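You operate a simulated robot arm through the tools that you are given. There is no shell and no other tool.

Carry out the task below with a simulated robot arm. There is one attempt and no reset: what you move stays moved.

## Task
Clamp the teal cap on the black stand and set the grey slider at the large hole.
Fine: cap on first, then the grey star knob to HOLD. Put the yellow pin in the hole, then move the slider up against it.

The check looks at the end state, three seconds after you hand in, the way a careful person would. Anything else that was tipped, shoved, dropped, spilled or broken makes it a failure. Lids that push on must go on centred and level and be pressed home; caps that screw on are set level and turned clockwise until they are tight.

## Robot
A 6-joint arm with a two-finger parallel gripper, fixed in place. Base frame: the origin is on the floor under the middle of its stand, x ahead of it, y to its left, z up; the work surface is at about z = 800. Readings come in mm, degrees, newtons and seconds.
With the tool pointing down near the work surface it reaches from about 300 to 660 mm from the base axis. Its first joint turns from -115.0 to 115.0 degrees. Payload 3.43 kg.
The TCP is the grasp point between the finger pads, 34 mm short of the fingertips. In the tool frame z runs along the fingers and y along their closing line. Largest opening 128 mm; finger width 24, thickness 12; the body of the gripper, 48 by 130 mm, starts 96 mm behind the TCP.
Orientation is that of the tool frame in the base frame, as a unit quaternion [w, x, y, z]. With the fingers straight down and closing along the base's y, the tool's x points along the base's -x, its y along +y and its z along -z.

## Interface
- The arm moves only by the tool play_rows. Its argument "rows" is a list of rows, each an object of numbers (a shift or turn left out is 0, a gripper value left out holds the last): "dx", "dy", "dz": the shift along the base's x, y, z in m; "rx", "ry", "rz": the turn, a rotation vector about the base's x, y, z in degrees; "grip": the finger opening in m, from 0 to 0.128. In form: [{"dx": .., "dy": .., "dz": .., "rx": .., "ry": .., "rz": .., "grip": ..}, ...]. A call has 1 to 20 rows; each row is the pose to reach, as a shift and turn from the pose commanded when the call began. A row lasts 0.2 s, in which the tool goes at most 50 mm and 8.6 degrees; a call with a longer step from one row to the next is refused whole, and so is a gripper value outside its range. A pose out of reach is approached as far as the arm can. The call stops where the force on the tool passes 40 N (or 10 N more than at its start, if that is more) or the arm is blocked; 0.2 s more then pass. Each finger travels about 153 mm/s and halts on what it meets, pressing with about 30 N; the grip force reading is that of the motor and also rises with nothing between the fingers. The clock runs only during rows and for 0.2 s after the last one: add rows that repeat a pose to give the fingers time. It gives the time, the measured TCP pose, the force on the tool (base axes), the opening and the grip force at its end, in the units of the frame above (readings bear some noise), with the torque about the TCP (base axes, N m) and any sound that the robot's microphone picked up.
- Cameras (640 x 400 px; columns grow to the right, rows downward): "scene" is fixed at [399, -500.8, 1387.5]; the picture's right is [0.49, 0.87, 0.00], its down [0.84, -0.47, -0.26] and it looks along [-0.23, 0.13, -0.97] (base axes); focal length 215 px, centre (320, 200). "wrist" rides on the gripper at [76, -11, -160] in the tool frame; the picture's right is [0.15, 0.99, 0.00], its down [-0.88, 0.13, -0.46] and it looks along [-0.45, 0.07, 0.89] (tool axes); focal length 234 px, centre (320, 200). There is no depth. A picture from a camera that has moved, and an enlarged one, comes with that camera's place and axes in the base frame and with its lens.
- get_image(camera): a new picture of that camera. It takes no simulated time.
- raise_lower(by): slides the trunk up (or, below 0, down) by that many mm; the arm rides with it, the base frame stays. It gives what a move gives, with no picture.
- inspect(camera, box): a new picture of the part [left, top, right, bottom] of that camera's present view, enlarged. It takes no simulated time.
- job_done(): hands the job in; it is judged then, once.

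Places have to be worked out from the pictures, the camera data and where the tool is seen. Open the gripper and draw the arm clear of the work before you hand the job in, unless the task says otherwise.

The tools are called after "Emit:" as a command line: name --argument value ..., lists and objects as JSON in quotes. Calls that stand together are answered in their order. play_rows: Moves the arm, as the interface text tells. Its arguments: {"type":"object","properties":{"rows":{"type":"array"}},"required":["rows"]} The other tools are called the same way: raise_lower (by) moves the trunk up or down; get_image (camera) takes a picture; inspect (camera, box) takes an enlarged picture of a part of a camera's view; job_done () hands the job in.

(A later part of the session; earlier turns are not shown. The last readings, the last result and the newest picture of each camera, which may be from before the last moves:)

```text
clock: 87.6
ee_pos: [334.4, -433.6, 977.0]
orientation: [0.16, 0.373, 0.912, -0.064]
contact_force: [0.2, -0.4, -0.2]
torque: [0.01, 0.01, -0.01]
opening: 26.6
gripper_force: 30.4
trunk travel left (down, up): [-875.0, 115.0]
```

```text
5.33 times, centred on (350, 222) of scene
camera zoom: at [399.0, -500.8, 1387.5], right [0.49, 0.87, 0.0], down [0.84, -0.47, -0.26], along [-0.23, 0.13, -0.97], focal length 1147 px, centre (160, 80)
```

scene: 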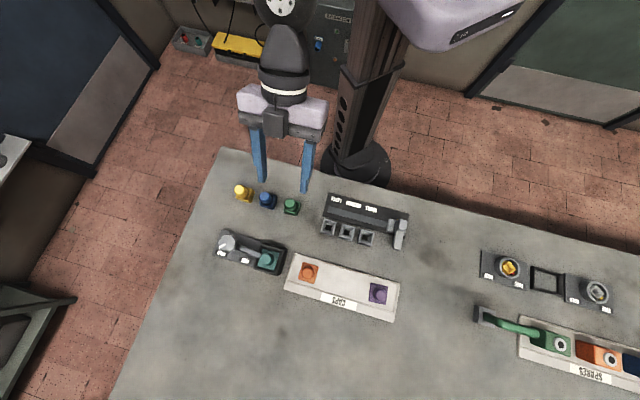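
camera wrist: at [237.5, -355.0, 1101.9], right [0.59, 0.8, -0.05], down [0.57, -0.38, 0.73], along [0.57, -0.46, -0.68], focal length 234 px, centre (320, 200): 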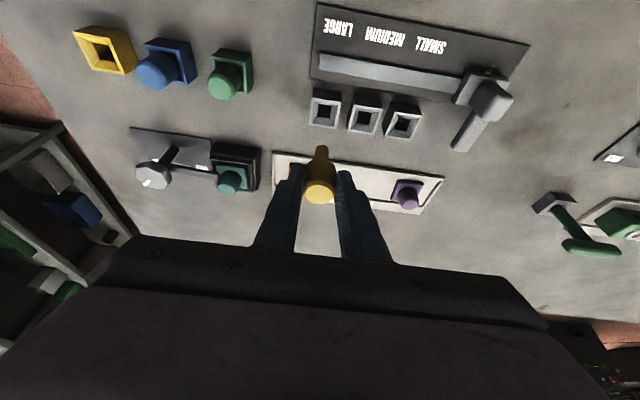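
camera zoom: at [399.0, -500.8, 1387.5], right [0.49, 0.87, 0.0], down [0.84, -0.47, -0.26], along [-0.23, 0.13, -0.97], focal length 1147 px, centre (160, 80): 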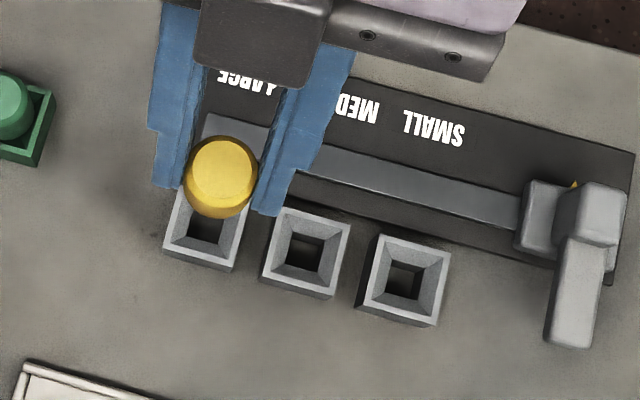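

Both views put the pin axis within a millimetre or so of the LARGE hole. I lower until the shank tip is just above the socket rim and re-check.

Emit:
play_rows --rows '[{"dz": -0.003}, {"dz": -0.009}, {"dz": -0.017}, {"dz": -0.026}, {"dz": -0.035}, {"dz": -0.043}, {"dz": -0.049}, {"dz": -0.052}, {"dz": -0.053}, {"dz": -0.053}]'

Emit:
inspect --camera "wrist" --box '[250, 80, 390, 200]'

Emit:
inspect --camera "scene" --box '[310, 200, 360, 245]'

```text
clock: 89.8
ee_pos: [334.1, -434.7, 923.5]
orientation: [0.16, 0.373, 0.912, -0.064]
contact_force: [-0.3, 0.0, -0.2]
torque: [0.05, 0.0, 0.0]
opening: 26.7
gripper_force: 29.8
trunk travel left (down, up): [-875.0, 115.0]
```

```text
3.33 times, centred on (320, 140) of wrist
camera zoom: at [236.4, -355.6, 1047.4], right [0.59, 0.8, -0.05], down [0.57, -0.38, 0.73], along [0.57, -0.46, -0.68], focal length 781 px, centre (320, 400)
```

zoom: 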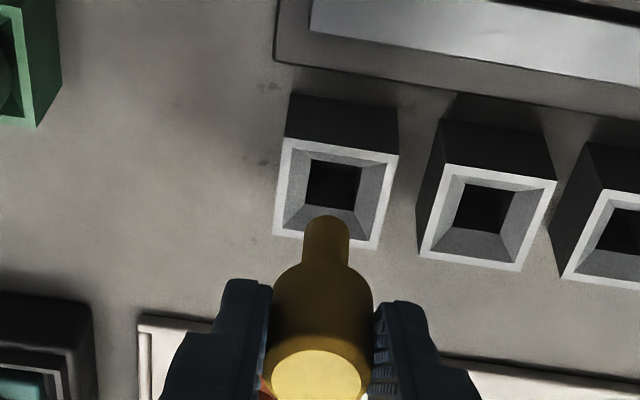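

```text
8.89 times, centred on (335, 222) of scene
camera zoom: at [399.0, -500.8, 1387.5], right [0.49, 0.87, 0.0], down [0.84, -0.47, -0.26], along [-0.23, 0.13, -0.97], focal length 1911 px, centre (187, 0)
```

zoom: 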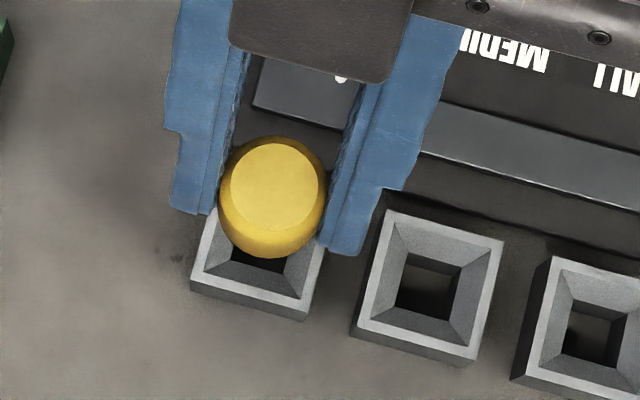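

The pin is aligned over the hole to within about 1 mm. I lower it into the funnel in small steps, watching for side forces.

Emit:
play_rows --rows '[{"dx": 0.0004, "dy": 0.0004, "dz": -0.003}, {"dx": 0.0004, "dy": 0.0004, "dz": -0.007}, {"dx": 0.0004, "dy": 0.0004, "dz": -0.011}, {"dx": 0.0004, "dy": 0.0004, "dz": -0.015}, {"dx": 0.0004, "dy": 0.0004, "dz": -0.019}, {"dx": 0.0004, "dy": 0.0004, "dz": -0.023}, {"dx": 0.0004, "dy": 0.0004, "dz": -0.027}, {"dx": 0.0004, "dy": 0.0004, "dz": -0.03}, {"dx": 0.0004, "dy": 0.0004, "dz": -0.03}]'

Emit:
inspect --camera "wrist" --box '[250, 80, 390, 200]'

Emit:
inspect --camera "scene" --box '[310, 200, 360, 245]'

```text
clock: 91.8
ee_pos: [335.3, -434.6, 893.7]
orientation: [0.159, 0.373, 0.912, -0.064]
contact_force: [-0.4, -0.7, -1.3]
torque: [-0.05, 0.04, 0.02]
opening: 26.4
gripper_force: 29.7
trunk travel left (down, up): [-875.0, 115.0]
```

```text
3.33 times, centred on (320, 140) of wrist
camera zoom: at [237.6, -355.4, 1017.7], right [0.59, 0.8, -0.05], down [0.57, -0.38, 0.73], along [0.57, -0.46, -0.68], focal length 781 px, centre (320, 400)
```

zoom: 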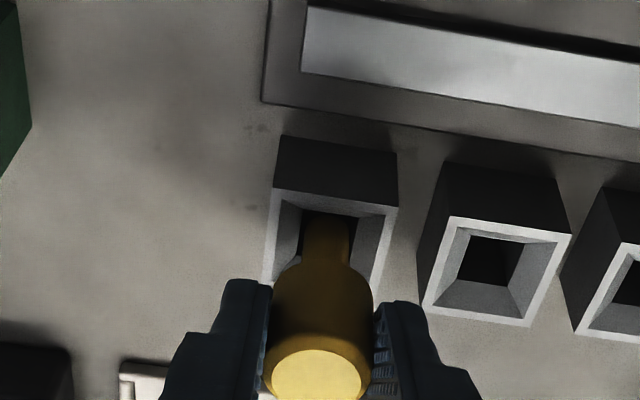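

```text
8.89 times, centred on (335, 222) of scene
camera zoom: at [399.0, -500.8, 1387.5], right [0.49, 0.87, 0.0], down [0.84, -0.47, -0.26], along [-0.23, 0.13, -0.97], focal length 1911 px, centre (187, 0)
```

zoom: 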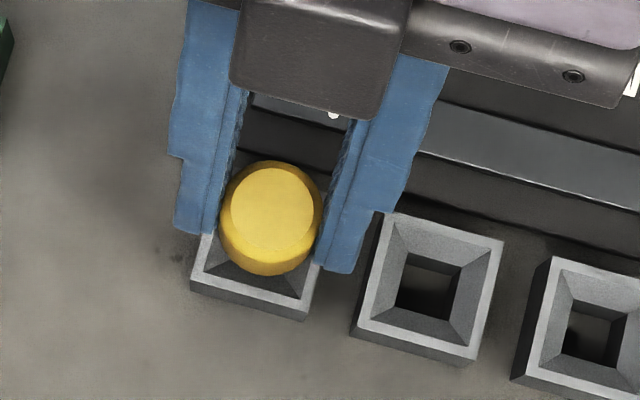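

The shank is inside the hole with no contact force. I lower the remaining 21 mm to seat the head.

Emit:
play_rows --rows '[{"dz": -0.003}, {"dz": -0.006}, {"dz": -0.009}, {"dz": -0.012}, {"dz": -0.015}, {"dz": -0.018}, {"dz": -0.02}, {"dz": -0.0215}, {"dz": -0.0215}]'

Emit:
inspect --camera "wrist" --box '[250, 80, 390, 200]'

Emit:
inspect --camera "scene" --box '[310, 200, 360, 245]'

```text
clock: 93.8
ee_pos: [335.1, -434.2, 871.6]
orientation: [0.161, 0.373, 0.911, -0.065]
contact_force: [-0.4, 1.4, 7.8]
torque: [0.04, -0.06, -0.02]
opening: 26.5
gripper_force: 30.0
trunk travel left (down, up): [-875.0, 115.0]
```

```text
3.33 times, centred on (320, 140) of wrist
camera zoom: at [237.7, -354.3, 997.4], right [0.59, 0.8, -0.05], down [0.57, -0.38, 0.73], along [0.57, -0.46, -0.68], focal length 781 px, centre (320, 400)
```

zoom: 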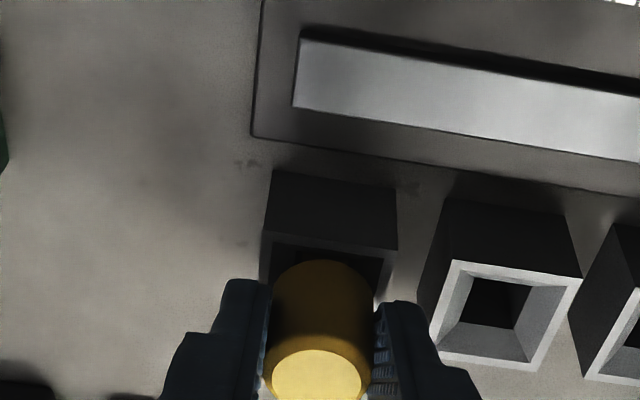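

```text
8.89 times, centred on (335, 222) of scene
camera zoom: at [399.0, -500.8, 1387.5], right [0.49, 0.87, 0.0], down [0.84, -0.47, -0.26], along [-0.23, 0.13, -0.97], focal length 1911 px, centre (187, 0)
```

zoom: 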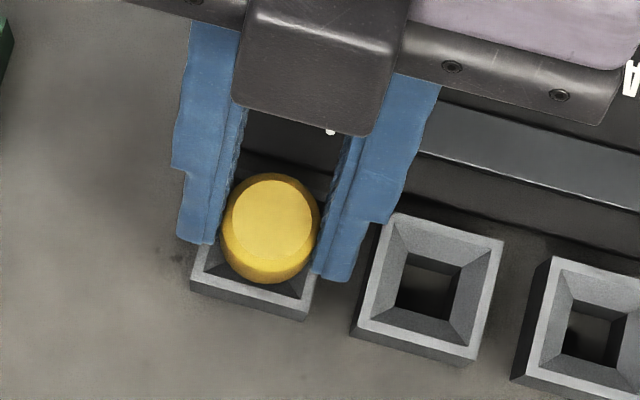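

Contact at 8 N at exactly the seated height: the pin is home. I open a little and rise straight up.

Emit:
play_rows --rows '[{"dz": 0.001, "grip": 0.0}, {"dz": 0.001, "grip": 0.034}, {"dz": 0.001, "grip": 0.04}, {"dz": 0.001, "grip": 0.04}, {"dz": 0.01, "grip": 0.04}, {"dz": 0.03, "grip": 0.04}, {"dz": 0.06, "grip": 0.04}, {"dz": 0.09, "grip": 0.04}, {"dz": 0.12, "grip": 0.04}, {"dz": 0.12, "grip": 0.04}]'

Emit:
get_image --camera "wrist"

Emit:
inspect --camera "wrist" --box '[280, 60, 560, 200]'

Emit:
inspect --camera "scene" --box '[300, 185, 420, 265]'

```text
clock: 96.0
ee_pos: [335.2, -434.0, 990.5]
orientation: [0.16, 0.373, 0.912, -0.063]
contact_force: [0.8, -0.1, -0.2]
torque: [0.0, 0.0, -0.01]
opening: 39.6
gripper_force: 0.1
trunk travel left (down, up): [-875.0, 115.0]
```

```text
taken
camera wrist: at [237.4, -353.7, 1115.9], right [0.59, 0.8, -0.05], down [0.57, -0.38, 0.73], along [0.57, -0.46, -0.69], focal length 234 px, centre (320, 200)
```

wrist: 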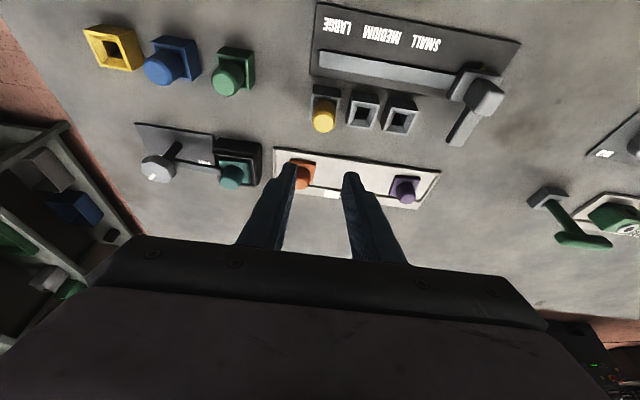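

```text
2.29 times, centred on (420, 130) of wrist
camera zoom: at [237.4, -353.7, 1115.9], right [0.59, 0.8, -0.05], down [0.57, -0.38, 0.73], along [0.57, -0.46, -0.69], focal length 535 px, centre (91, 360)
```

zoom: 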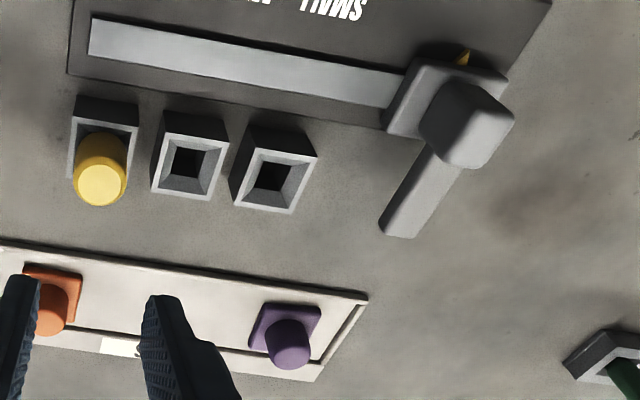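

```text
5.00 times, centred on (360, 225) of scene
camera zoom: at [399.0, -500.8, 1387.5], right [0.49, 0.87, 0.0], down [0.84, -0.47, -0.26], along [-0.23, 0.13, -0.97], focal length 1075 px, centre (120, 75)
```

zoom: 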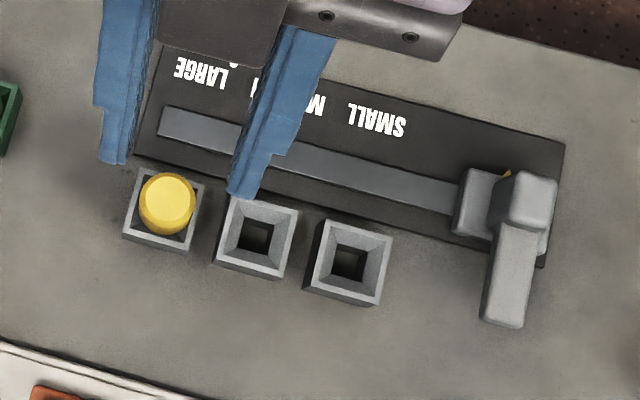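

The yellow pin sits level in the LARGE hole. Now the slider: I straighten the tool to vertical and move above the slider to look at its carriage, post and arm.

Emit:
play_rows --rows '[{"dx": 0.012, "dy": 0.03, "rx": 3, "ry": 3}, {"dx": 0.024, "dy": 0.06, "rx": 6, "ry": 6}, {"dx": 0.036, "dy": 0.09, "rx": 9, "ry": 9}, {"dx": 0.048, "dy": 0.12, "rx": 12, "ry": 12}, {"dx": 0.06, "dy": 0.15, "rx": 14.1, "ry": 14.1}, {"dx": 0.066, "dy": 0.165, "rx": 14.1, "ry": 14.1}, {"dx": 0.066, "dy": 0.165, "rx": 14.1, "ry": 14.1, "grip": 0.07}, {"dx": 0.066, "dy": 0.165, "rx": 14.1, "ry": 14.1, "grip": 0.07}]'

Emit:
get_image --camera "wrist"

Emit:
inspect --camera "scene" --box '[378, 200, 418, 255]'

```text
clock: 97.8
ee_pos: [399.4, -271.3, 992.4]
orientation: [0.0, 0.379, 0.925, 0.003]
contact_force: [0.4, 0.3, -0.3]
torque: [0.0, 0.02, 0.01]
opening: 70.1
gripper_force: 0.1
trunk travel left (down, up): [-875.0, 115.0]
```

```text
taken
camera wrist: at [337.2, -226.8, 1152.7], right [0.59, 0.81, 0.01], down [0.72, -0.53, 0.45], along [0.37, -0.26, -0.89], focal length 234 px, centre (320, 200)
```

wrist: 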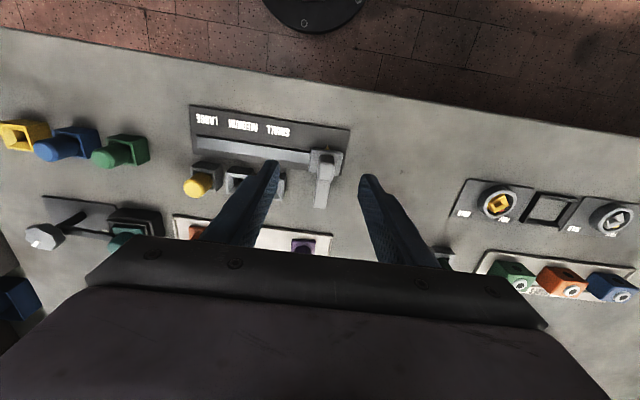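

```text
7.27 times, centred on (398, 228) of scene
camera zoom: at [399.0, -500.8, 1387.5], right [0.49, 0.87, 0.0], down [0.84, -0.47, -0.26], along [-0.23, 0.13, -0.97], focal length 1564 px, centre (-247, 0)
```

zoom: 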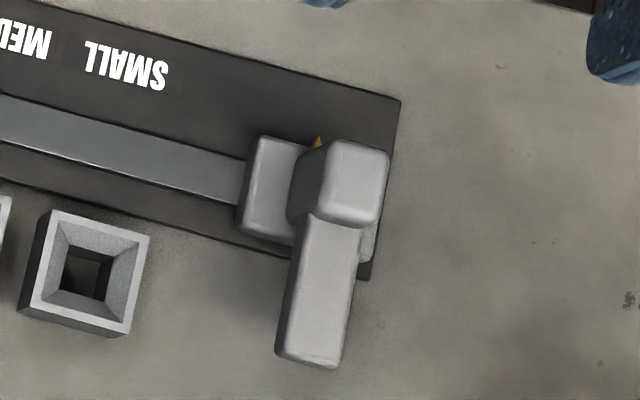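

Emit:
inspect --camera "wrist" --box '[180, 90, 380, 220]'

Emit:
inspect --camera "wrist" --box '[290, 130, 370, 215]'

```text
3.08 times, centred on (280, 155) of wrist
camera zoom: at [337.2, -226.8, 1152.7], right [0.59, 0.81, 0.01], down [0.72, -0.53, 0.45], along [0.37, -0.26, -0.89], focal length 720 px, centre (443, 338)
```

zoom: 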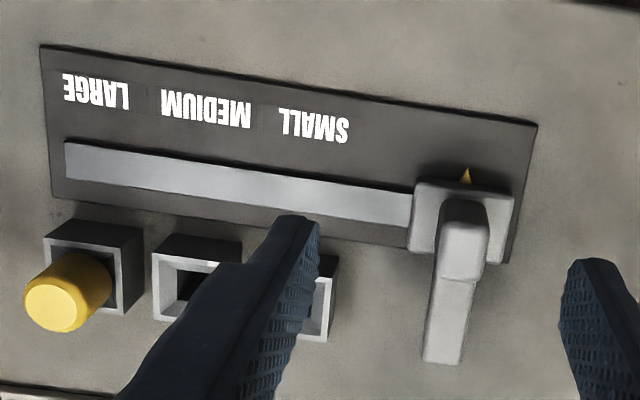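

```text
4.71 times, centred on (330, 172) of wrist
camera zoom: at [337.2, -226.8, 1152.7], right [0.59, 0.81, 0.01], down [0.72, -0.53, 0.45], along [0.37, -0.26, -0.89], focal length 1102 px, centre (273, 329)
```

zoom: 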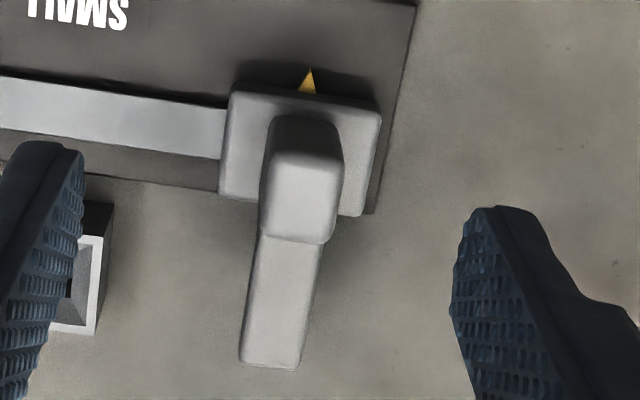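

The slider's post top is at about (431, -282, 855), the carriage top at z≈814, and the arm (top z≈842) reaches out past the hole row to v≈565. I move over the post to grip it along the rail direction.

Emit:
play_rows --rows '[{"dx": 0.01, "dy": -0.003, "dz": -0.015}, {"dx": 0.02, "dy": -0.006, "dz": -0.03}, {"dx": 0.032, "dy": -0.0105, "dz": -0.05}, {"dx": 0.032, "dy": -0.0105, "dz": -0.067}, {"dx": 0.032, "dy": -0.0105, "dz": -0.067}]'

Emit:
inspect --camera "wrist" --box '[240, 110, 400, 230]'

Emit:
inspect --camera "scene" --box '[360, 190, 440, 260]'

```text
clock: 99.0
ee_pos: [432.9, -280.8, 928.0]
orientation: [0.0, 0.379, 0.925, 0.004]
contact_force: [-0.7, 0.3, -1.0]
torque: [-0.04, -0.01, 0.0]
opening: 70.0
gripper_force: 0.0
trunk travel left (down, up): [-875.0, 115.0]
```

```text
3.33 times, centred on (320, 170) of wrist
camera zoom: at [370.2, -236.0, 1086.7], right [0.59, 0.81, 0.01], down [0.72, -0.53, 0.46], along [0.37, -0.26, -0.89], focal length 781 px, centre (320, 300)
```

zoom: 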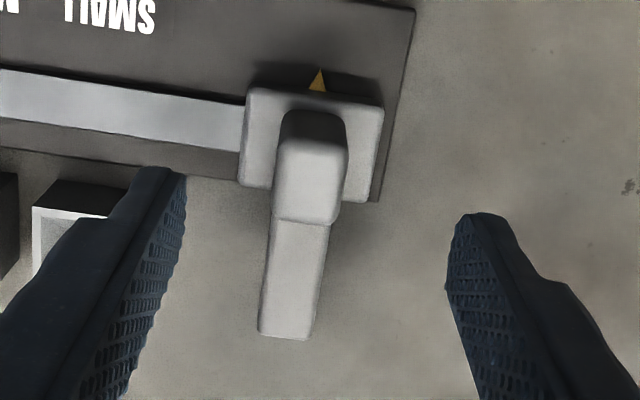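

```text
5.71 times, centred on (400, 225) of scene
camera zoom: at [399.0, -500.8, 1387.5], right [0.49, 0.87, 0.0], down [0.84, -0.47, -0.26], along [-0.23, 0.13, -0.97], focal length 1229 px, centre (-137, 57)
```

zoom: 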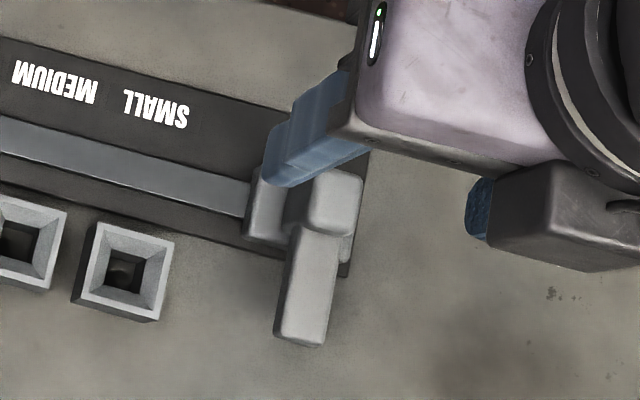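

The post centre is about 2.5 mm off in y. I correct and descend to TCP z≈859 with the fingers either side of the post.

Emit:
play_rows --rows '[{"dx": -0.0004, "dy": -0.0025, "dz": -0.015}, {"dx": -0.0004, "dy": -0.0025, "dz": -0.035}, {"dx": -0.0004, "dy": -0.0025, "dz": -0.052}, {"dx": -0.0004, "dy": -0.0025, "dz": -0.064}, {"dx": -0.0004, "dy": -0.0025, "dz": -0.069}, {"dx": -0.0004, "dy": -0.0025, "dz": -0.069}]'

Emit:
inspect --camera "wrist" --box '[240, 110, 400, 230]'

Emit:
inspect --camera "scene" --box '[360, 190, 440, 260]'

```text
clock: 100.4
ee_pos: [433.3, -282.1, 854.3]
orientation: [0.0, 0.378, 0.926, 0.003]
contact_force: [-0.2, -0.2, -0.1]
torque: [-0.01, 0.0, -0.01]
opening: 70.1
gripper_force: 0.1
trunk travel left (down, up): [-875.0, 115.0]
```

```text
3.33 times, centred on (320, 170) of wrist
camera zoom: at [370.3, -238.1, 1014.4], right [0.59, 0.81, 0.01], down [0.72, -0.53, 0.45], along [0.37, -0.26, -0.89], focal length 781 px, centre (320, 300)
```

zoom: 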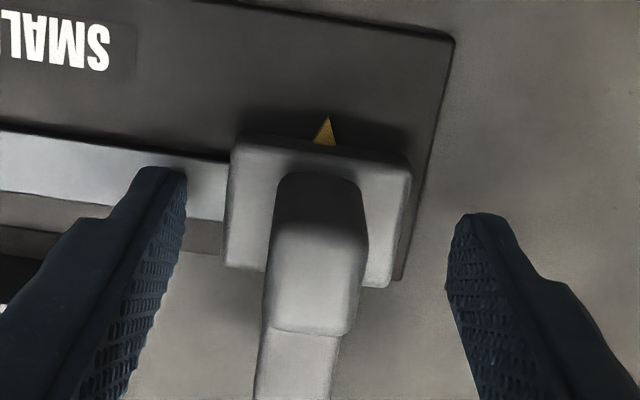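

```text
5.71 times, centred on (400, 225) of scene
camera zoom: at [399.0, -500.8, 1387.5], right [0.49, 0.87, 0.0], down [0.84, -0.47, -0.26], along [-0.23, 0.13, -0.97], focal length 1229 px, centre (-137, 57)
```

zoom: 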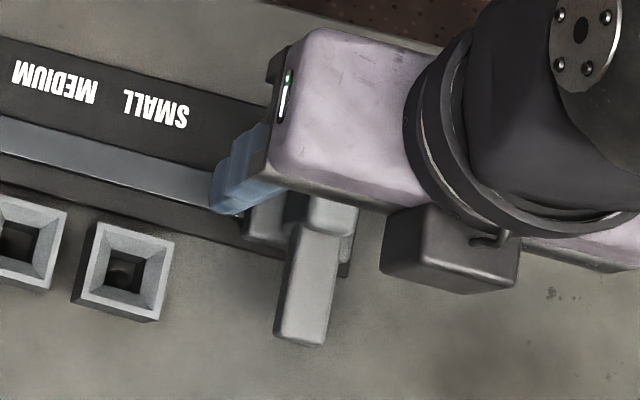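

The post lies centred between the fingers with no contact. I close on it.

Emit:
play_rows --rows '[{"dz": 0.002, "grip": 0.045}, {"dz": 0.002, "grip": 0.0}, {"dz": 0.002, "grip": 0.0}, {"dz": 0.002, "grip": 0.0}, {"dz": 0.002, "grip": 0.0}]'

Emit:
inspect --camera "wrist" --box '[240, 110, 400, 230]'

Emit:
inspect --camera "scene" --box '[360, 190, 440, 260]'

```text
clock: 101.6
ee_pos: [432.3, -282.4, 857.4]
orientation: [0.001, 0.38, 0.925, 0.003]
contact_force: [-11.9, -14.2, -2.4]
torque: [-1.77, 0.8, -0.85]
opening: 22.0
gripper_force: 44.9
trunk travel left (down, up): [-875.0, 115.0]
```

```text
3.33 times, centred on (320, 170) of wrist
camera zoom: at [369.4, -239.4, 1017.2], right [0.59, 0.81, 0.01], down [0.72, -0.53, 0.45], along [0.37, -0.26, -0.89], focal length 781 px, centre (320, 300)
```

zoom: 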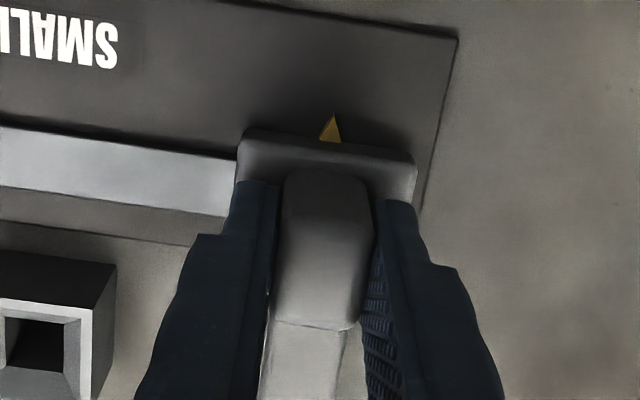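

```text
5.71 times, centred on (400, 225) of scene
camera zoom: at [399.0, -500.8, 1387.5], right [0.49, 0.87, 0.0], down [0.84, -0.47, -0.26], along [-0.23, 0.13, -0.97], focal length 1229 px, centre (-137, 57)
```

zoom: 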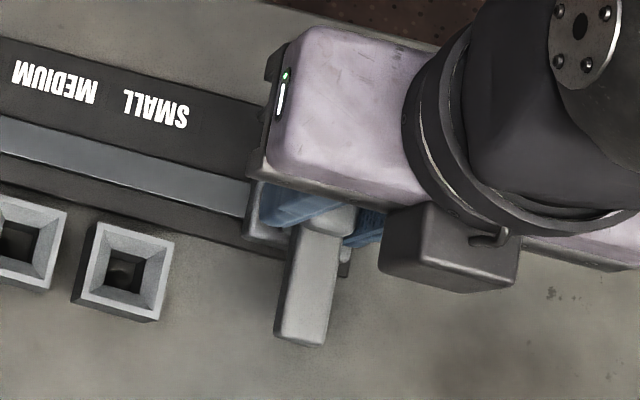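

Gripped at 22 mm. I slide the carriage 60 mm along the rail toward LARGE and check forces and tracking.

Emit:
play_rows --rows '[{"dx": -0.0028, "dy": -0.0028, "dz": 0.002}, {"dx": -0.007, "dy": -0.007, "dz": 0.002}, {"dx": -0.0127, "dy": -0.0127, "dz": 0.002}, {"dx": -0.0184, "dy": -0.0184, "dz": 0.002}, {"dx": -0.0247, "dy": -0.0247, "dz": 0.002}, {"dx": -0.0311, "dy": -0.0311, "dz": 0.002}, {"dx": -0.0368, "dy": -0.0368, "dz": 0.002}, {"dx": -0.041, "dy": -0.041, "dz": 0.002}, {"dx": -0.0424, "dy": -0.0424, "dz": 0.002}, {"dx": -0.0424, "dy": -0.0424, "dz": 0.002}]'

Emit:
get_image --camera "wrist"

Emit:
inspect --camera "scene" --box '[310, 185, 430, 265]'

```text
clock: 103.8
ee_pos: [389.5, -324.3, 857.6]
orientation: [-0.003, 0.378, 0.926, 0.004]
contact_force: [1.6, 1.0, -29.2]
torque: [-0.71, 1.02, -0.98]
opening: 21.9
gripper_force: 44.8
trunk travel left (down, up): [-875.0, 115.0]
```

```text
taken
camera wrist: at [329.1, -281.1, 1017.9], right [0.59, 0.81, 0.01], down [0.72, -0.53, 0.45], along [0.37, -0.26, -0.89], focal length 234 px, centre (320, 200)
```

wrist: 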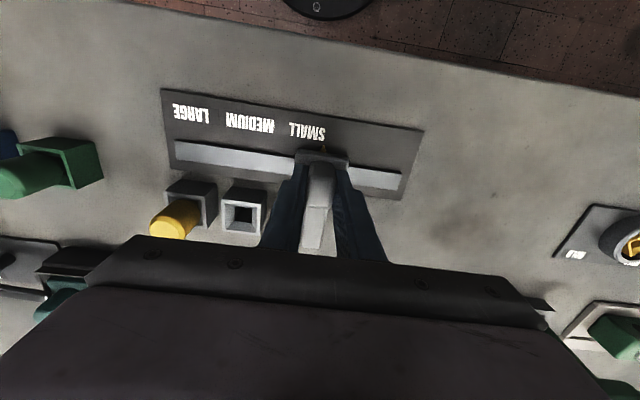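

```text
5.00 times, centred on (370, 225) of scene
camera zoom: at [399.0, -500.8, 1387.5], right [0.49, 0.87, 0.0], down [0.84, -0.47, -0.26], along [-0.23, 0.13, -0.97], focal length 1075 px, centre (70, 75)
```

zoom: 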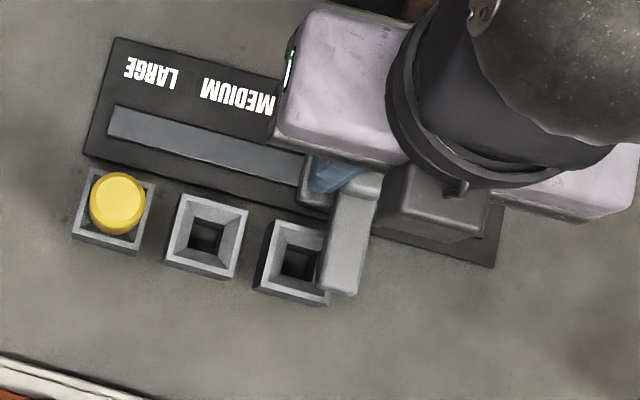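

The slider tracks well. The 29 N downward pull comes from my small upward offset, so I lower 4 mm to unload it and slide another 75 mm.

Emit:
play_rows --rows '[{"dz": -0.002}, {"dx": -0.0028, "dy": -0.0028, "dz": -0.004}, {"dx": -0.0085, "dy": -0.0085, "dz": -0.004}, {"dx": -0.0148, "dy": -0.0148, "dz": -0.004}, {"dx": -0.0212, "dy": -0.0212, "dz": -0.004}, {"dx": -0.0276, "dy": -0.0276, "dz": -0.004}, {"dx": -0.0339, "dy": -0.0339, "dz": -0.004}, {"dx": -0.0403, "dy": -0.0403, "dz": -0.004}, {"dx": -0.0467, "dy": -0.0467, "dz": -0.004}, {"dx": -0.0509, "dy": -0.0509, "dz": -0.004}, {"dx": -0.053, "dy": -0.053, "dz": -0.004}, {"dx": -0.053, "dy": -0.053, "dz": -0.004}]'

Emit:
get_image --camera "wrist"

Emit:
inspect --camera "scene" --box '[310, 195, 390, 255]'

```text
clock: 106.4
ee_pos: [338.0, -376.9, 857.4]
orientation: [0.003, 0.379, 0.925, 0.002]
contact_force: [1.7, 2.2, 5.4]
torque: [-1.6, -0.1, -0.71]
opening: 21.5
gripper_force: 44.8
trunk travel left (down, up): [-875.0, 115.0]
```

```text
taken
camera wrist: at [274.3, -333.5, 1017.1], right [0.59, 0.81, 0.0], down [0.72, -0.53, 0.46], along [0.37, -0.27, -0.89], focal length 234 px, centre (320, 200)
```

wrist: 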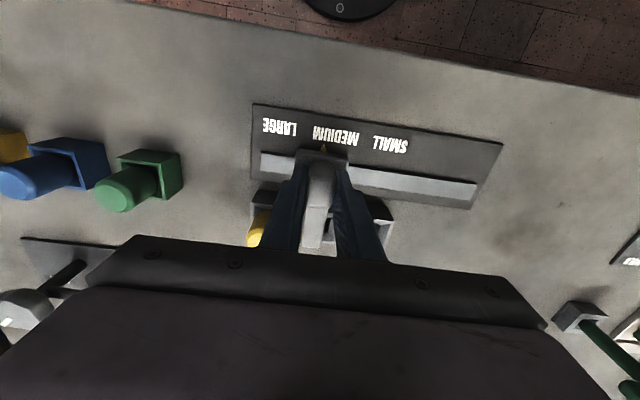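

```text
6.67 times, centred on (350, 225) of scene
camera zoom: at [399.0, -500.8, 1387.5], right [0.49, 0.87, 0.0], down [0.84, -0.47, -0.26], along [-0.23, 0.13, -0.97], focal length 1433 px, centre (120, 33)
```

zoom: 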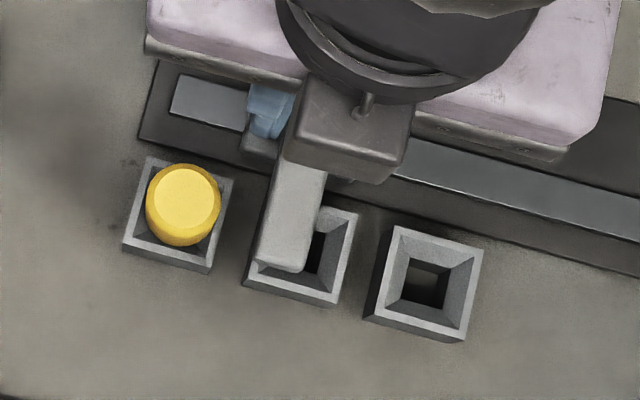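

The arm's leading edge is about 16 mm from the pin. I advance 12 mm more.

Emit:
play_rows --rows '[{"dx": -0.0014, "dy": -0.0014}, {"dx": -0.0035, "dy": -0.0035}, {"dx": -0.0057, "dy": -0.0057}, {"dx": -0.0074, "dy": -0.0074}, {"dx": -0.0085, "dy": -0.0085}, {"dx": -0.0085, "dy": -0.0085}]'

Emit:
inspect --camera "scene" --box '[315, 205, 365, 245]'

Emit:
inspect --camera "wrist" --box '[230, 120, 410, 260]'

```text
clock: 107.8
ee_pos: [328.1, -387.2, 858.0]
orientation: [0.001, 0.379, 0.925, 0.002]
contact_force: [2.2, -0.9, 12.1]
torque: [-1.19, 0.75, -0.87]
opening: 21.7
gripper_force: 45.2
trunk travel left (down, up): [-875.0, 115.0]
```

```text
10.00 times, centred on (340, 225) of scene
camera zoom: at [399.0, -500.8, 1387.5], right [0.49, 0.87, 0.0], down [0.84, -0.47, -0.26], along [-0.23, 0.13, -0.97], focal length 2150 px, centre (120, -50)
```

zoom: 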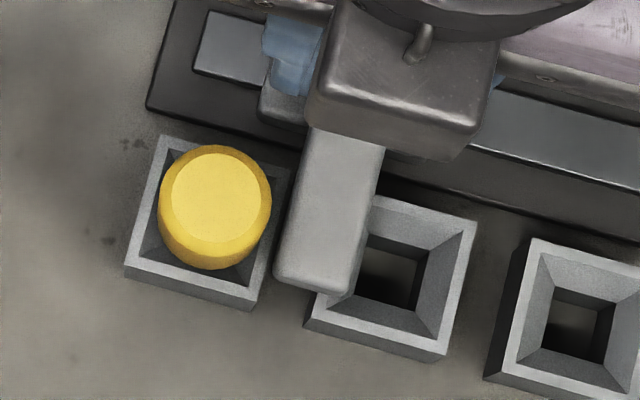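

```text
2.86 times, centred on (320, 190) of wrist
camera zoom: at [266.0, -342.3, 1017.3], right [0.59, 0.81, 0.01], down [0.72, -0.53, 0.46], along [0.37, -0.27, -0.89], focal length 669 px, centre (320, 229)
```

zoom: 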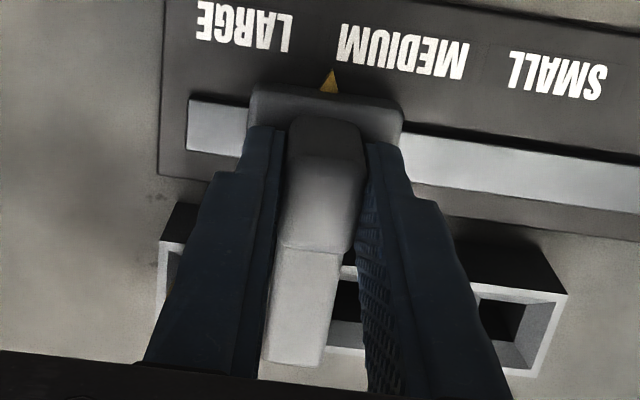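

About 5 mm of gap remains. I creep in at 1 mm per row and stop on contact.

Emit:
play_rows --rows '[{"dx": -0.0007, "dy": -0.0007}, {"dx": -0.0014, "dy": -0.0014}, {"dx": -0.0021, "dy": -0.0021}, {"dx": -0.0028, "dy": -0.0028}, {"dx": -0.0028, "dy": -0.0028}]'

Emit:
inspect --camera "scene" --box '[320, 210, 355, 240]'

```text
clock: 109.0
ee_pos: [325.9, -388.5, 857.3]
orientation: [0.002, 0.38, 0.925, 0.003]
contact_force: [6.3, -3.3, 25.5]
torque: [0.01, 1.36, -0.91]
opening: 22.1
gripper_force: 45.0
trunk travel left (down, up): [-875.0, 115.0]
```

```text
13.33 times, centred on (338, 225) of scene
camera zoom: at [399.0, -500.8, 1387.5], right [0.49, 0.87, 0.0], down [0.84, -0.47, -0.26], along [-0.23, 0.13, -0.97], focal length 2867 px, centre (87, -133)
```

zoom: 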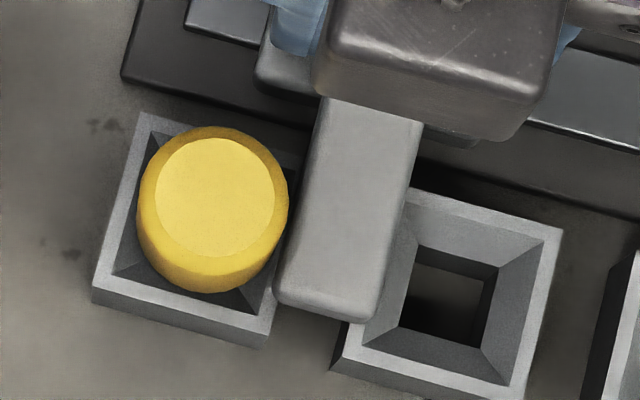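

Gap is now about 2–4 mm, and some vertical load has built up (25 N). I relieve it by raising 3 mm in command and keep creeping.

Emit:
play_rows --rows '[{"dz": 0.002}, {"dx": -0.0005, "dy": -0.0005, "dz": 0.003}, {"dx": -0.001, "dy": -0.001, "dz": 0.003}, {"dx": -0.0014, "dy": -0.0014, "dz": 0.003}, {"dx": -0.0014, "dy": -0.0014, "dz": 0.003}]'

Emit:
inspect --camera "scene" --box '[320, 210, 355, 240]'

```text
clock: 110.2
ee_pos: [324.5, -390.9, 857.1]
orientation: [-0.001, 0.379, 0.925, 0.003]
contact_force: [4.8, -2.7, -6.2]
torque: [-2.14, 0.0, -0.73]
opening: 21.8
gripper_force: 45.0
trunk travel left (down, up): [-875.0, 115.0]
```

```text
13.33 times, centred on (338, 225) of scene
camera zoom: at [399.0, -500.8, 1387.5], right [0.49, 0.87, 0.0], down [0.84, -0.47, -0.26], along [-0.23, 0.13, -0.97], focal length 2867 px, centre (87, -133)
```

zoom: 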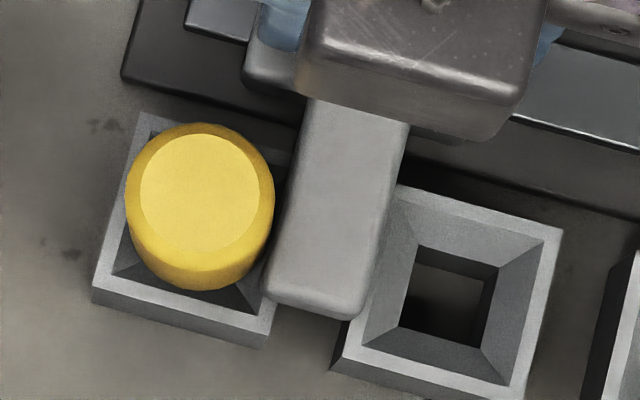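

The pin's head shifted about 2–3 mm toward -u, so the arm is now bearing against it, with little side force. I stop here, open the fingers, and rise clear to inspect.

Emit:
play_rows --rows '[{"grip": 0.03}, {"grip": 0.045}, {"grip": 0.045}, {"dz": 0.01, "grip": 0.045}, {"dz": 0.03, "grip": 0.045}, {"dz": 0.06, "grip": 0.045}, {"dz": 0.1, "grip": 0.045}, {"dz": 0.14, "grip": 0.045}, {"dz": 0.14, "grip": 0.045}]'

Emit:
inspect --camera "wrist" --box '[230, 90, 410, 230]'

Emit:
inspect --camera "scene" --box '[320, 205, 360, 240]'

```text
clock: 112.2
ee_pos: [328.4, -392.4, 998.7]
orientation: [-0.001, 0.378, 0.926, 0.003]
contact_force: [-0.5, 0.0, -0.7]
torque: [0.01, -0.02, 0.0]
opening: 45.2
gripper_force: 0.1
trunk travel left (down, up): [-875.0, 115.0]
```

```text
2.86 times, centred on (320, 160) of wrist
camera zoom: at [266.4, -347.3, 1159.0], right [0.59, 0.81, 0.01], down [0.72, -0.53, 0.45], along [0.37, -0.26, -0.89], focal length 669 px, centre (320, 314)
```

zoom: 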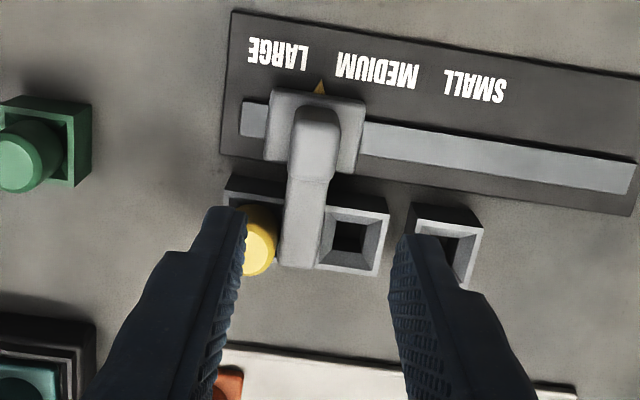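

```text
11.43 times, centred on (340, 222) of scene
camera zoom: at [399.0, -500.8, 1387.5], right [0.49, 0.87, 0.0], down [0.84, -0.47, -0.26], along [-0.23, 0.13, -0.97], focal length 2457 px, centre (91, -57)
```

zoom: 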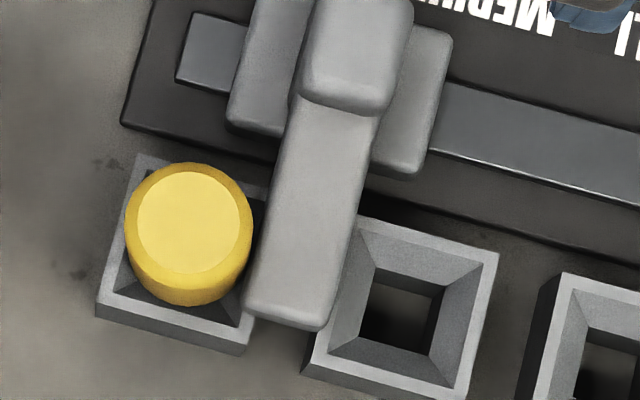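

I zoom further on the contact between the arm and pin from the scene camera.

Emit:
inspect --camera "scene" --box '[324, 214, 350, 236]'

Emit:
inspect --camera "wrist" --box '[285, 120, 345, 175]'

```text
16.00 times, centred on (337, 225) of scene
camera zoom: at [399.0, -500.8, 1387.5], right [0.49, 0.87, 0.0], down [0.84, -0.47, -0.26], along [-0.23, 0.13, -0.97], focal length 3440 px, centre (48, -200)
```

zoom: 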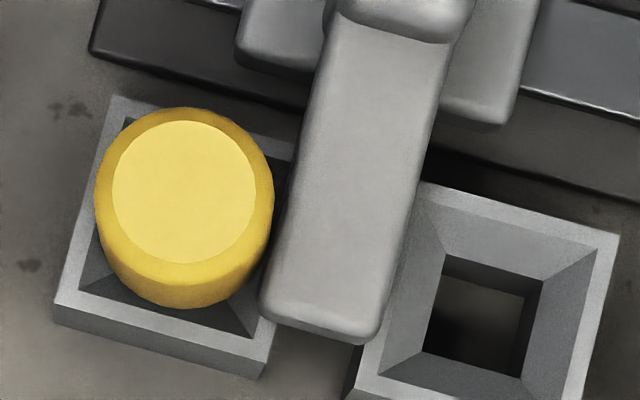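

```text
7.27 times, centred on (315, 148) of wrist
camera zoom: at [266.4, -347.3, 1159.0], right [0.59, 0.81, 0.01], down [0.72, -0.53, 0.45], along [0.37, -0.26, -0.89], focal length 1703 px, centre (356, 582)
```

zoom: 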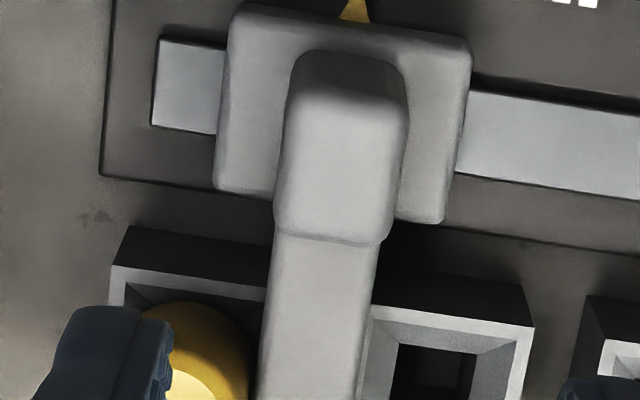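

The pin top has moved about 2.5 mm toward -u, so it may be leaning. I move the camera to a lower, oblique viewpoint beside the rail to judge the pin's tilt and the contact.

Emit:
play_rows --rows '[{"dx": -0.02, "dy": -0.016, "rx": -4, "ry": -4, "grip": 0.02}, {"dx": -0.04, "dy": -0.032, "rx": -8, "ry": -8, "grip": 0.02}, {"dx": -0.06, "dy": -0.048, "dz": -0.01, "rx": -12, "ry": -12, "grip": 0.02}, {"dx": -0.067, "dy": -0.053, "dz": -0.03, "rx": -16, "ry": -16, "grip": 0.02}, {"dx": -0.067, "dy": -0.053, "dz": -0.06, "rx": -20, "ry": -20, "grip": 0.02}, {"dx": -0.067, "dy": -0.053, "dz": -0.075, "rx": -21.2, "ry": -21.2, "grip": 0.02}, {"dx": -0.067, "dy": -0.053, "dz": -0.075, "rx": -21.2, "ry": -21.2, "grip": 0.02}]'

Emit:
get_image --camera "wrist"

Emit:
inspect --camera "wrist" --box '[330, 40, 480, 170]'

Emit:
inspect --camera "scene" --box '[300, 190, 420, 265]'

```text
clock: 113.8
ee_pos: [255.7, -444.4, 923.9]
orientation: [0.237, 0.366, 0.894, -0.098]
contact_force: [-0.4, 0.3, -0.1]
torque: [0.0, -0.02, -0.01]
opening: 19.9
gripper_force: 0.0
trunk travel left (down, up): [-875.0, 115.0]
```

```text
taken
camera wrist: at [144.1, -350.9, 1024.5], right [0.6, 0.79, -0.07], down [0.47, -0.28, 0.83], along [0.64, -0.54, -0.55], focal length 234 px, centre (320, 200)
```

wrist: 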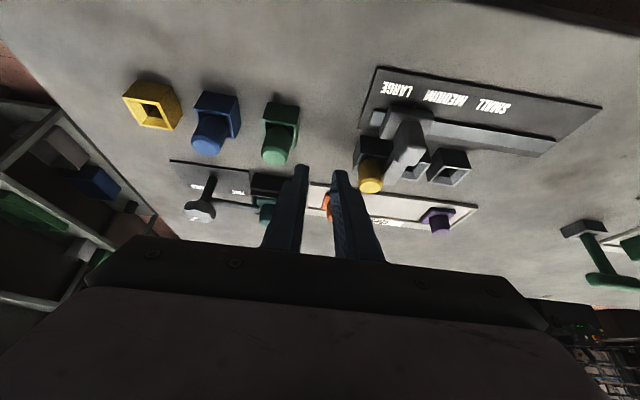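

```text
3.08 times, centred on (405, 105) of wrist
camera zoom: at [144.1, -350.9, 1024.5], right [0.6, 0.79, -0.07], down [0.47, -0.28, 0.83], along [0.64, -0.54, -0.55], focal length 720 px, centre (58, 492)
```

zoom: 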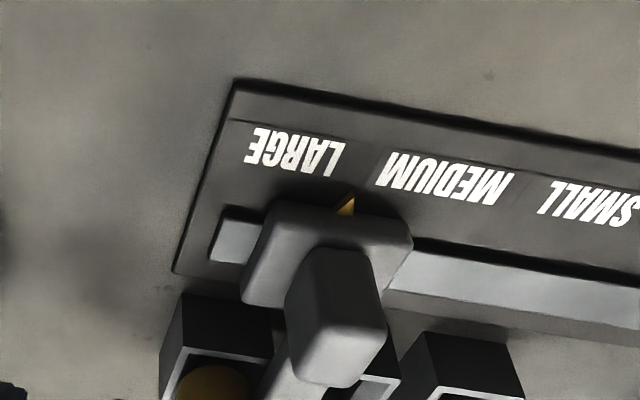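

```text
5.33 times, centred on (360, 228) of scene
camera zoom: at [399.0, -500.8, 1387.5], right [0.49, 0.87, 0.0], down [0.84, -0.47, -0.26], along [-0.23, 0.13, -0.97], focal length 1147 px, centre (107, 53)
```

zoom: 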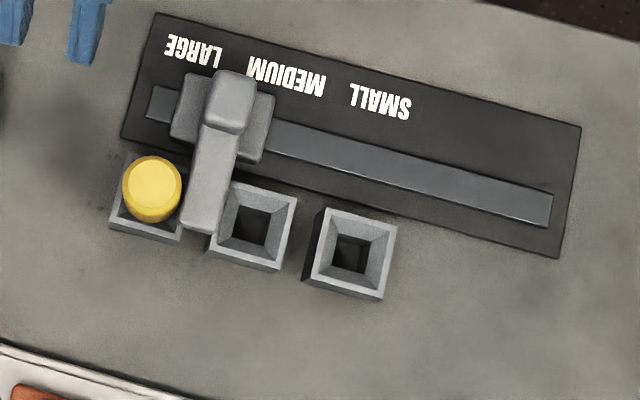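

Emit:
inspect --camera "wrist" --box '[335, 110, 435, 205]'

Emit:
inspect --camera "wrist" --box '[150, 150, 310, 240]'

```text
4.21 times, centred on (385, 158) of wrist
camera zoom: at [144.1, -350.9, 1024.5], right [0.6, 0.79, -0.07], down [0.47, -0.28, 0.83], along [0.64, -0.54, -0.55], focal length 986 px, centre (46, 379)
```

zoom: 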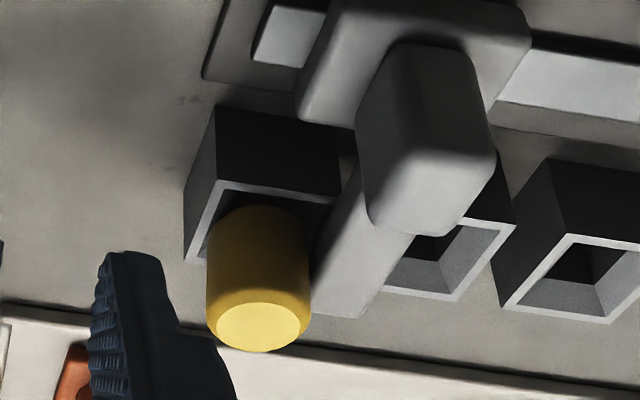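

```text
4.00 times, centred on (230, 195) of wrist
camera zoom: at [144.1, -350.9, 1024.5], right [0.6, 0.79, -0.07], down [0.47, -0.28, 0.83], along [0.64, -0.54, -0.55], focal length 937 px, centre (680, 220)
```

zoom: 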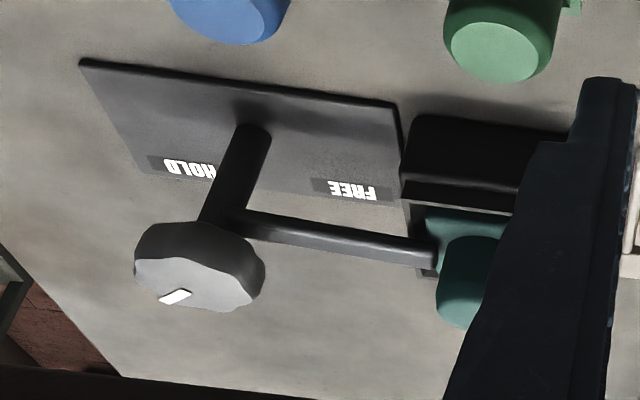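

The oblique view shows the pin essentially upright (about 2° at most) with its top at z≈865, so it is still seated. To see the pin–arm gap directly, I move the camera to look straight along the outward direction between pin and post.

Emit:
play_rows --rows '[{"dx": -0.016, "dy": 0.016}, {"dx": -0.032, "dy": 0.032}, {"dx": -0.013, "dy": 0.051}, {"dx": 0.006, "dy": 0.07, "dz": -0.01}, {"dx": 0.025, "dy": 0.089, "dz": -0.02}, {"dx": 0.025, "dy": 0.089, "dz": -0.029}, {"dx": 0.025, "dy": 0.089, "dz": -0.029}]'

Emit:
get_image --camera "wrist"

Emit:
inspect --camera "wrist" --box '[270, 120, 380, 210]'

```text
clock: 115.4
ee_pos: [283.8, -354.3, 895.5]
orientation: [0.238, 0.365, 0.895, -0.098]
contact_force: [0.0, -0.1, -0.7]
torque: [-0.01, -0.01, 0.03]
opening: 19.8
gripper_force: 0.0
trunk travel left (down, up): [-875.0, 115.0]
```

```text
taken
camera wrist: at [171.7, -261.1, 996.8], right [0.6, 0.8, -0.07], down [0.47, -0.28, 0.83], along [0.64, -0.54, -0.55], focal length 234 px, centre (320, 200)
```

wrist: 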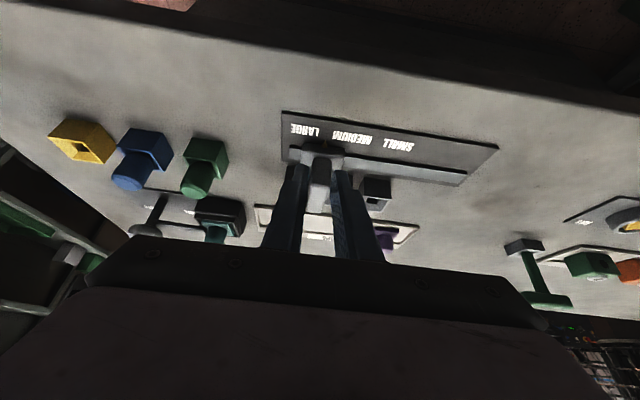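

```text
4.44 times, centred on (325, 165) of wrist
camera zoom: at [171.7, -261.1, 996.8], right [0.6, 0.8, -0.07], down [0.47, -0.28, 0.83], along [0.64, -0.54, -0.55], focal length 1041 px, centre (298, 356)
```

zoom: 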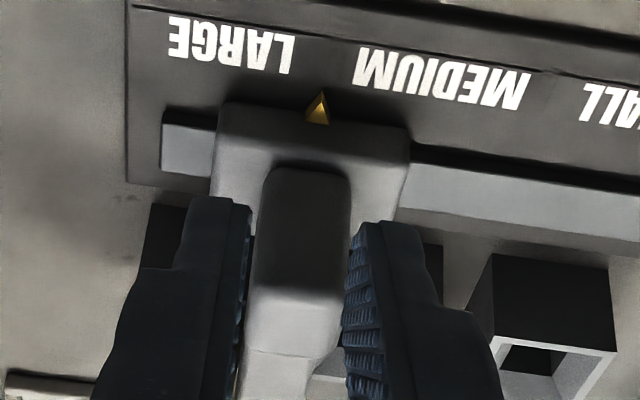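

The closed fingers block the view. I open them wide (nothing is in their way here) to look between them.

Emit:
play_rows --rows '[{"grip": 0.06}, {"grip": 0.11}, {"grip": 0.125}, {"grip": 0.125}]'

Emit:
inspect --camera "wrist" --box '[260, 130, 380, 230]'

```text
clock: 116.4
ee_pos: [283.0, -354.6, 896.1]
orientation: [0.239, 0.365, 0.894, -0.097]
contact_force: [0.1, 0.3, -0.2]
torque: [0.04, -0.01, 0.01]
opening: 125.2
gripper_force: 0.1
trunk travel left (down, up): [-875.0, 115.0]
```

```text
4.00 times, centred on (320, 180) of wrist
camera zoom: at [171.5, -261.4, 996.9], right [0.6, 0.8, -0.07], down [0.47, -0.28, 0.83], along [0.64, -0.54, -0.55], focal length 937 px, centre (320, 280)
```

zoom: 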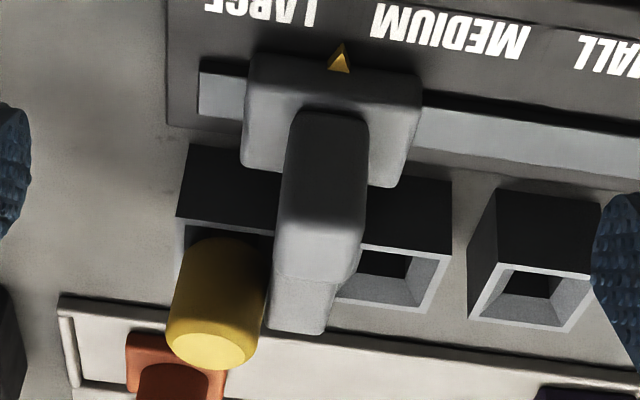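

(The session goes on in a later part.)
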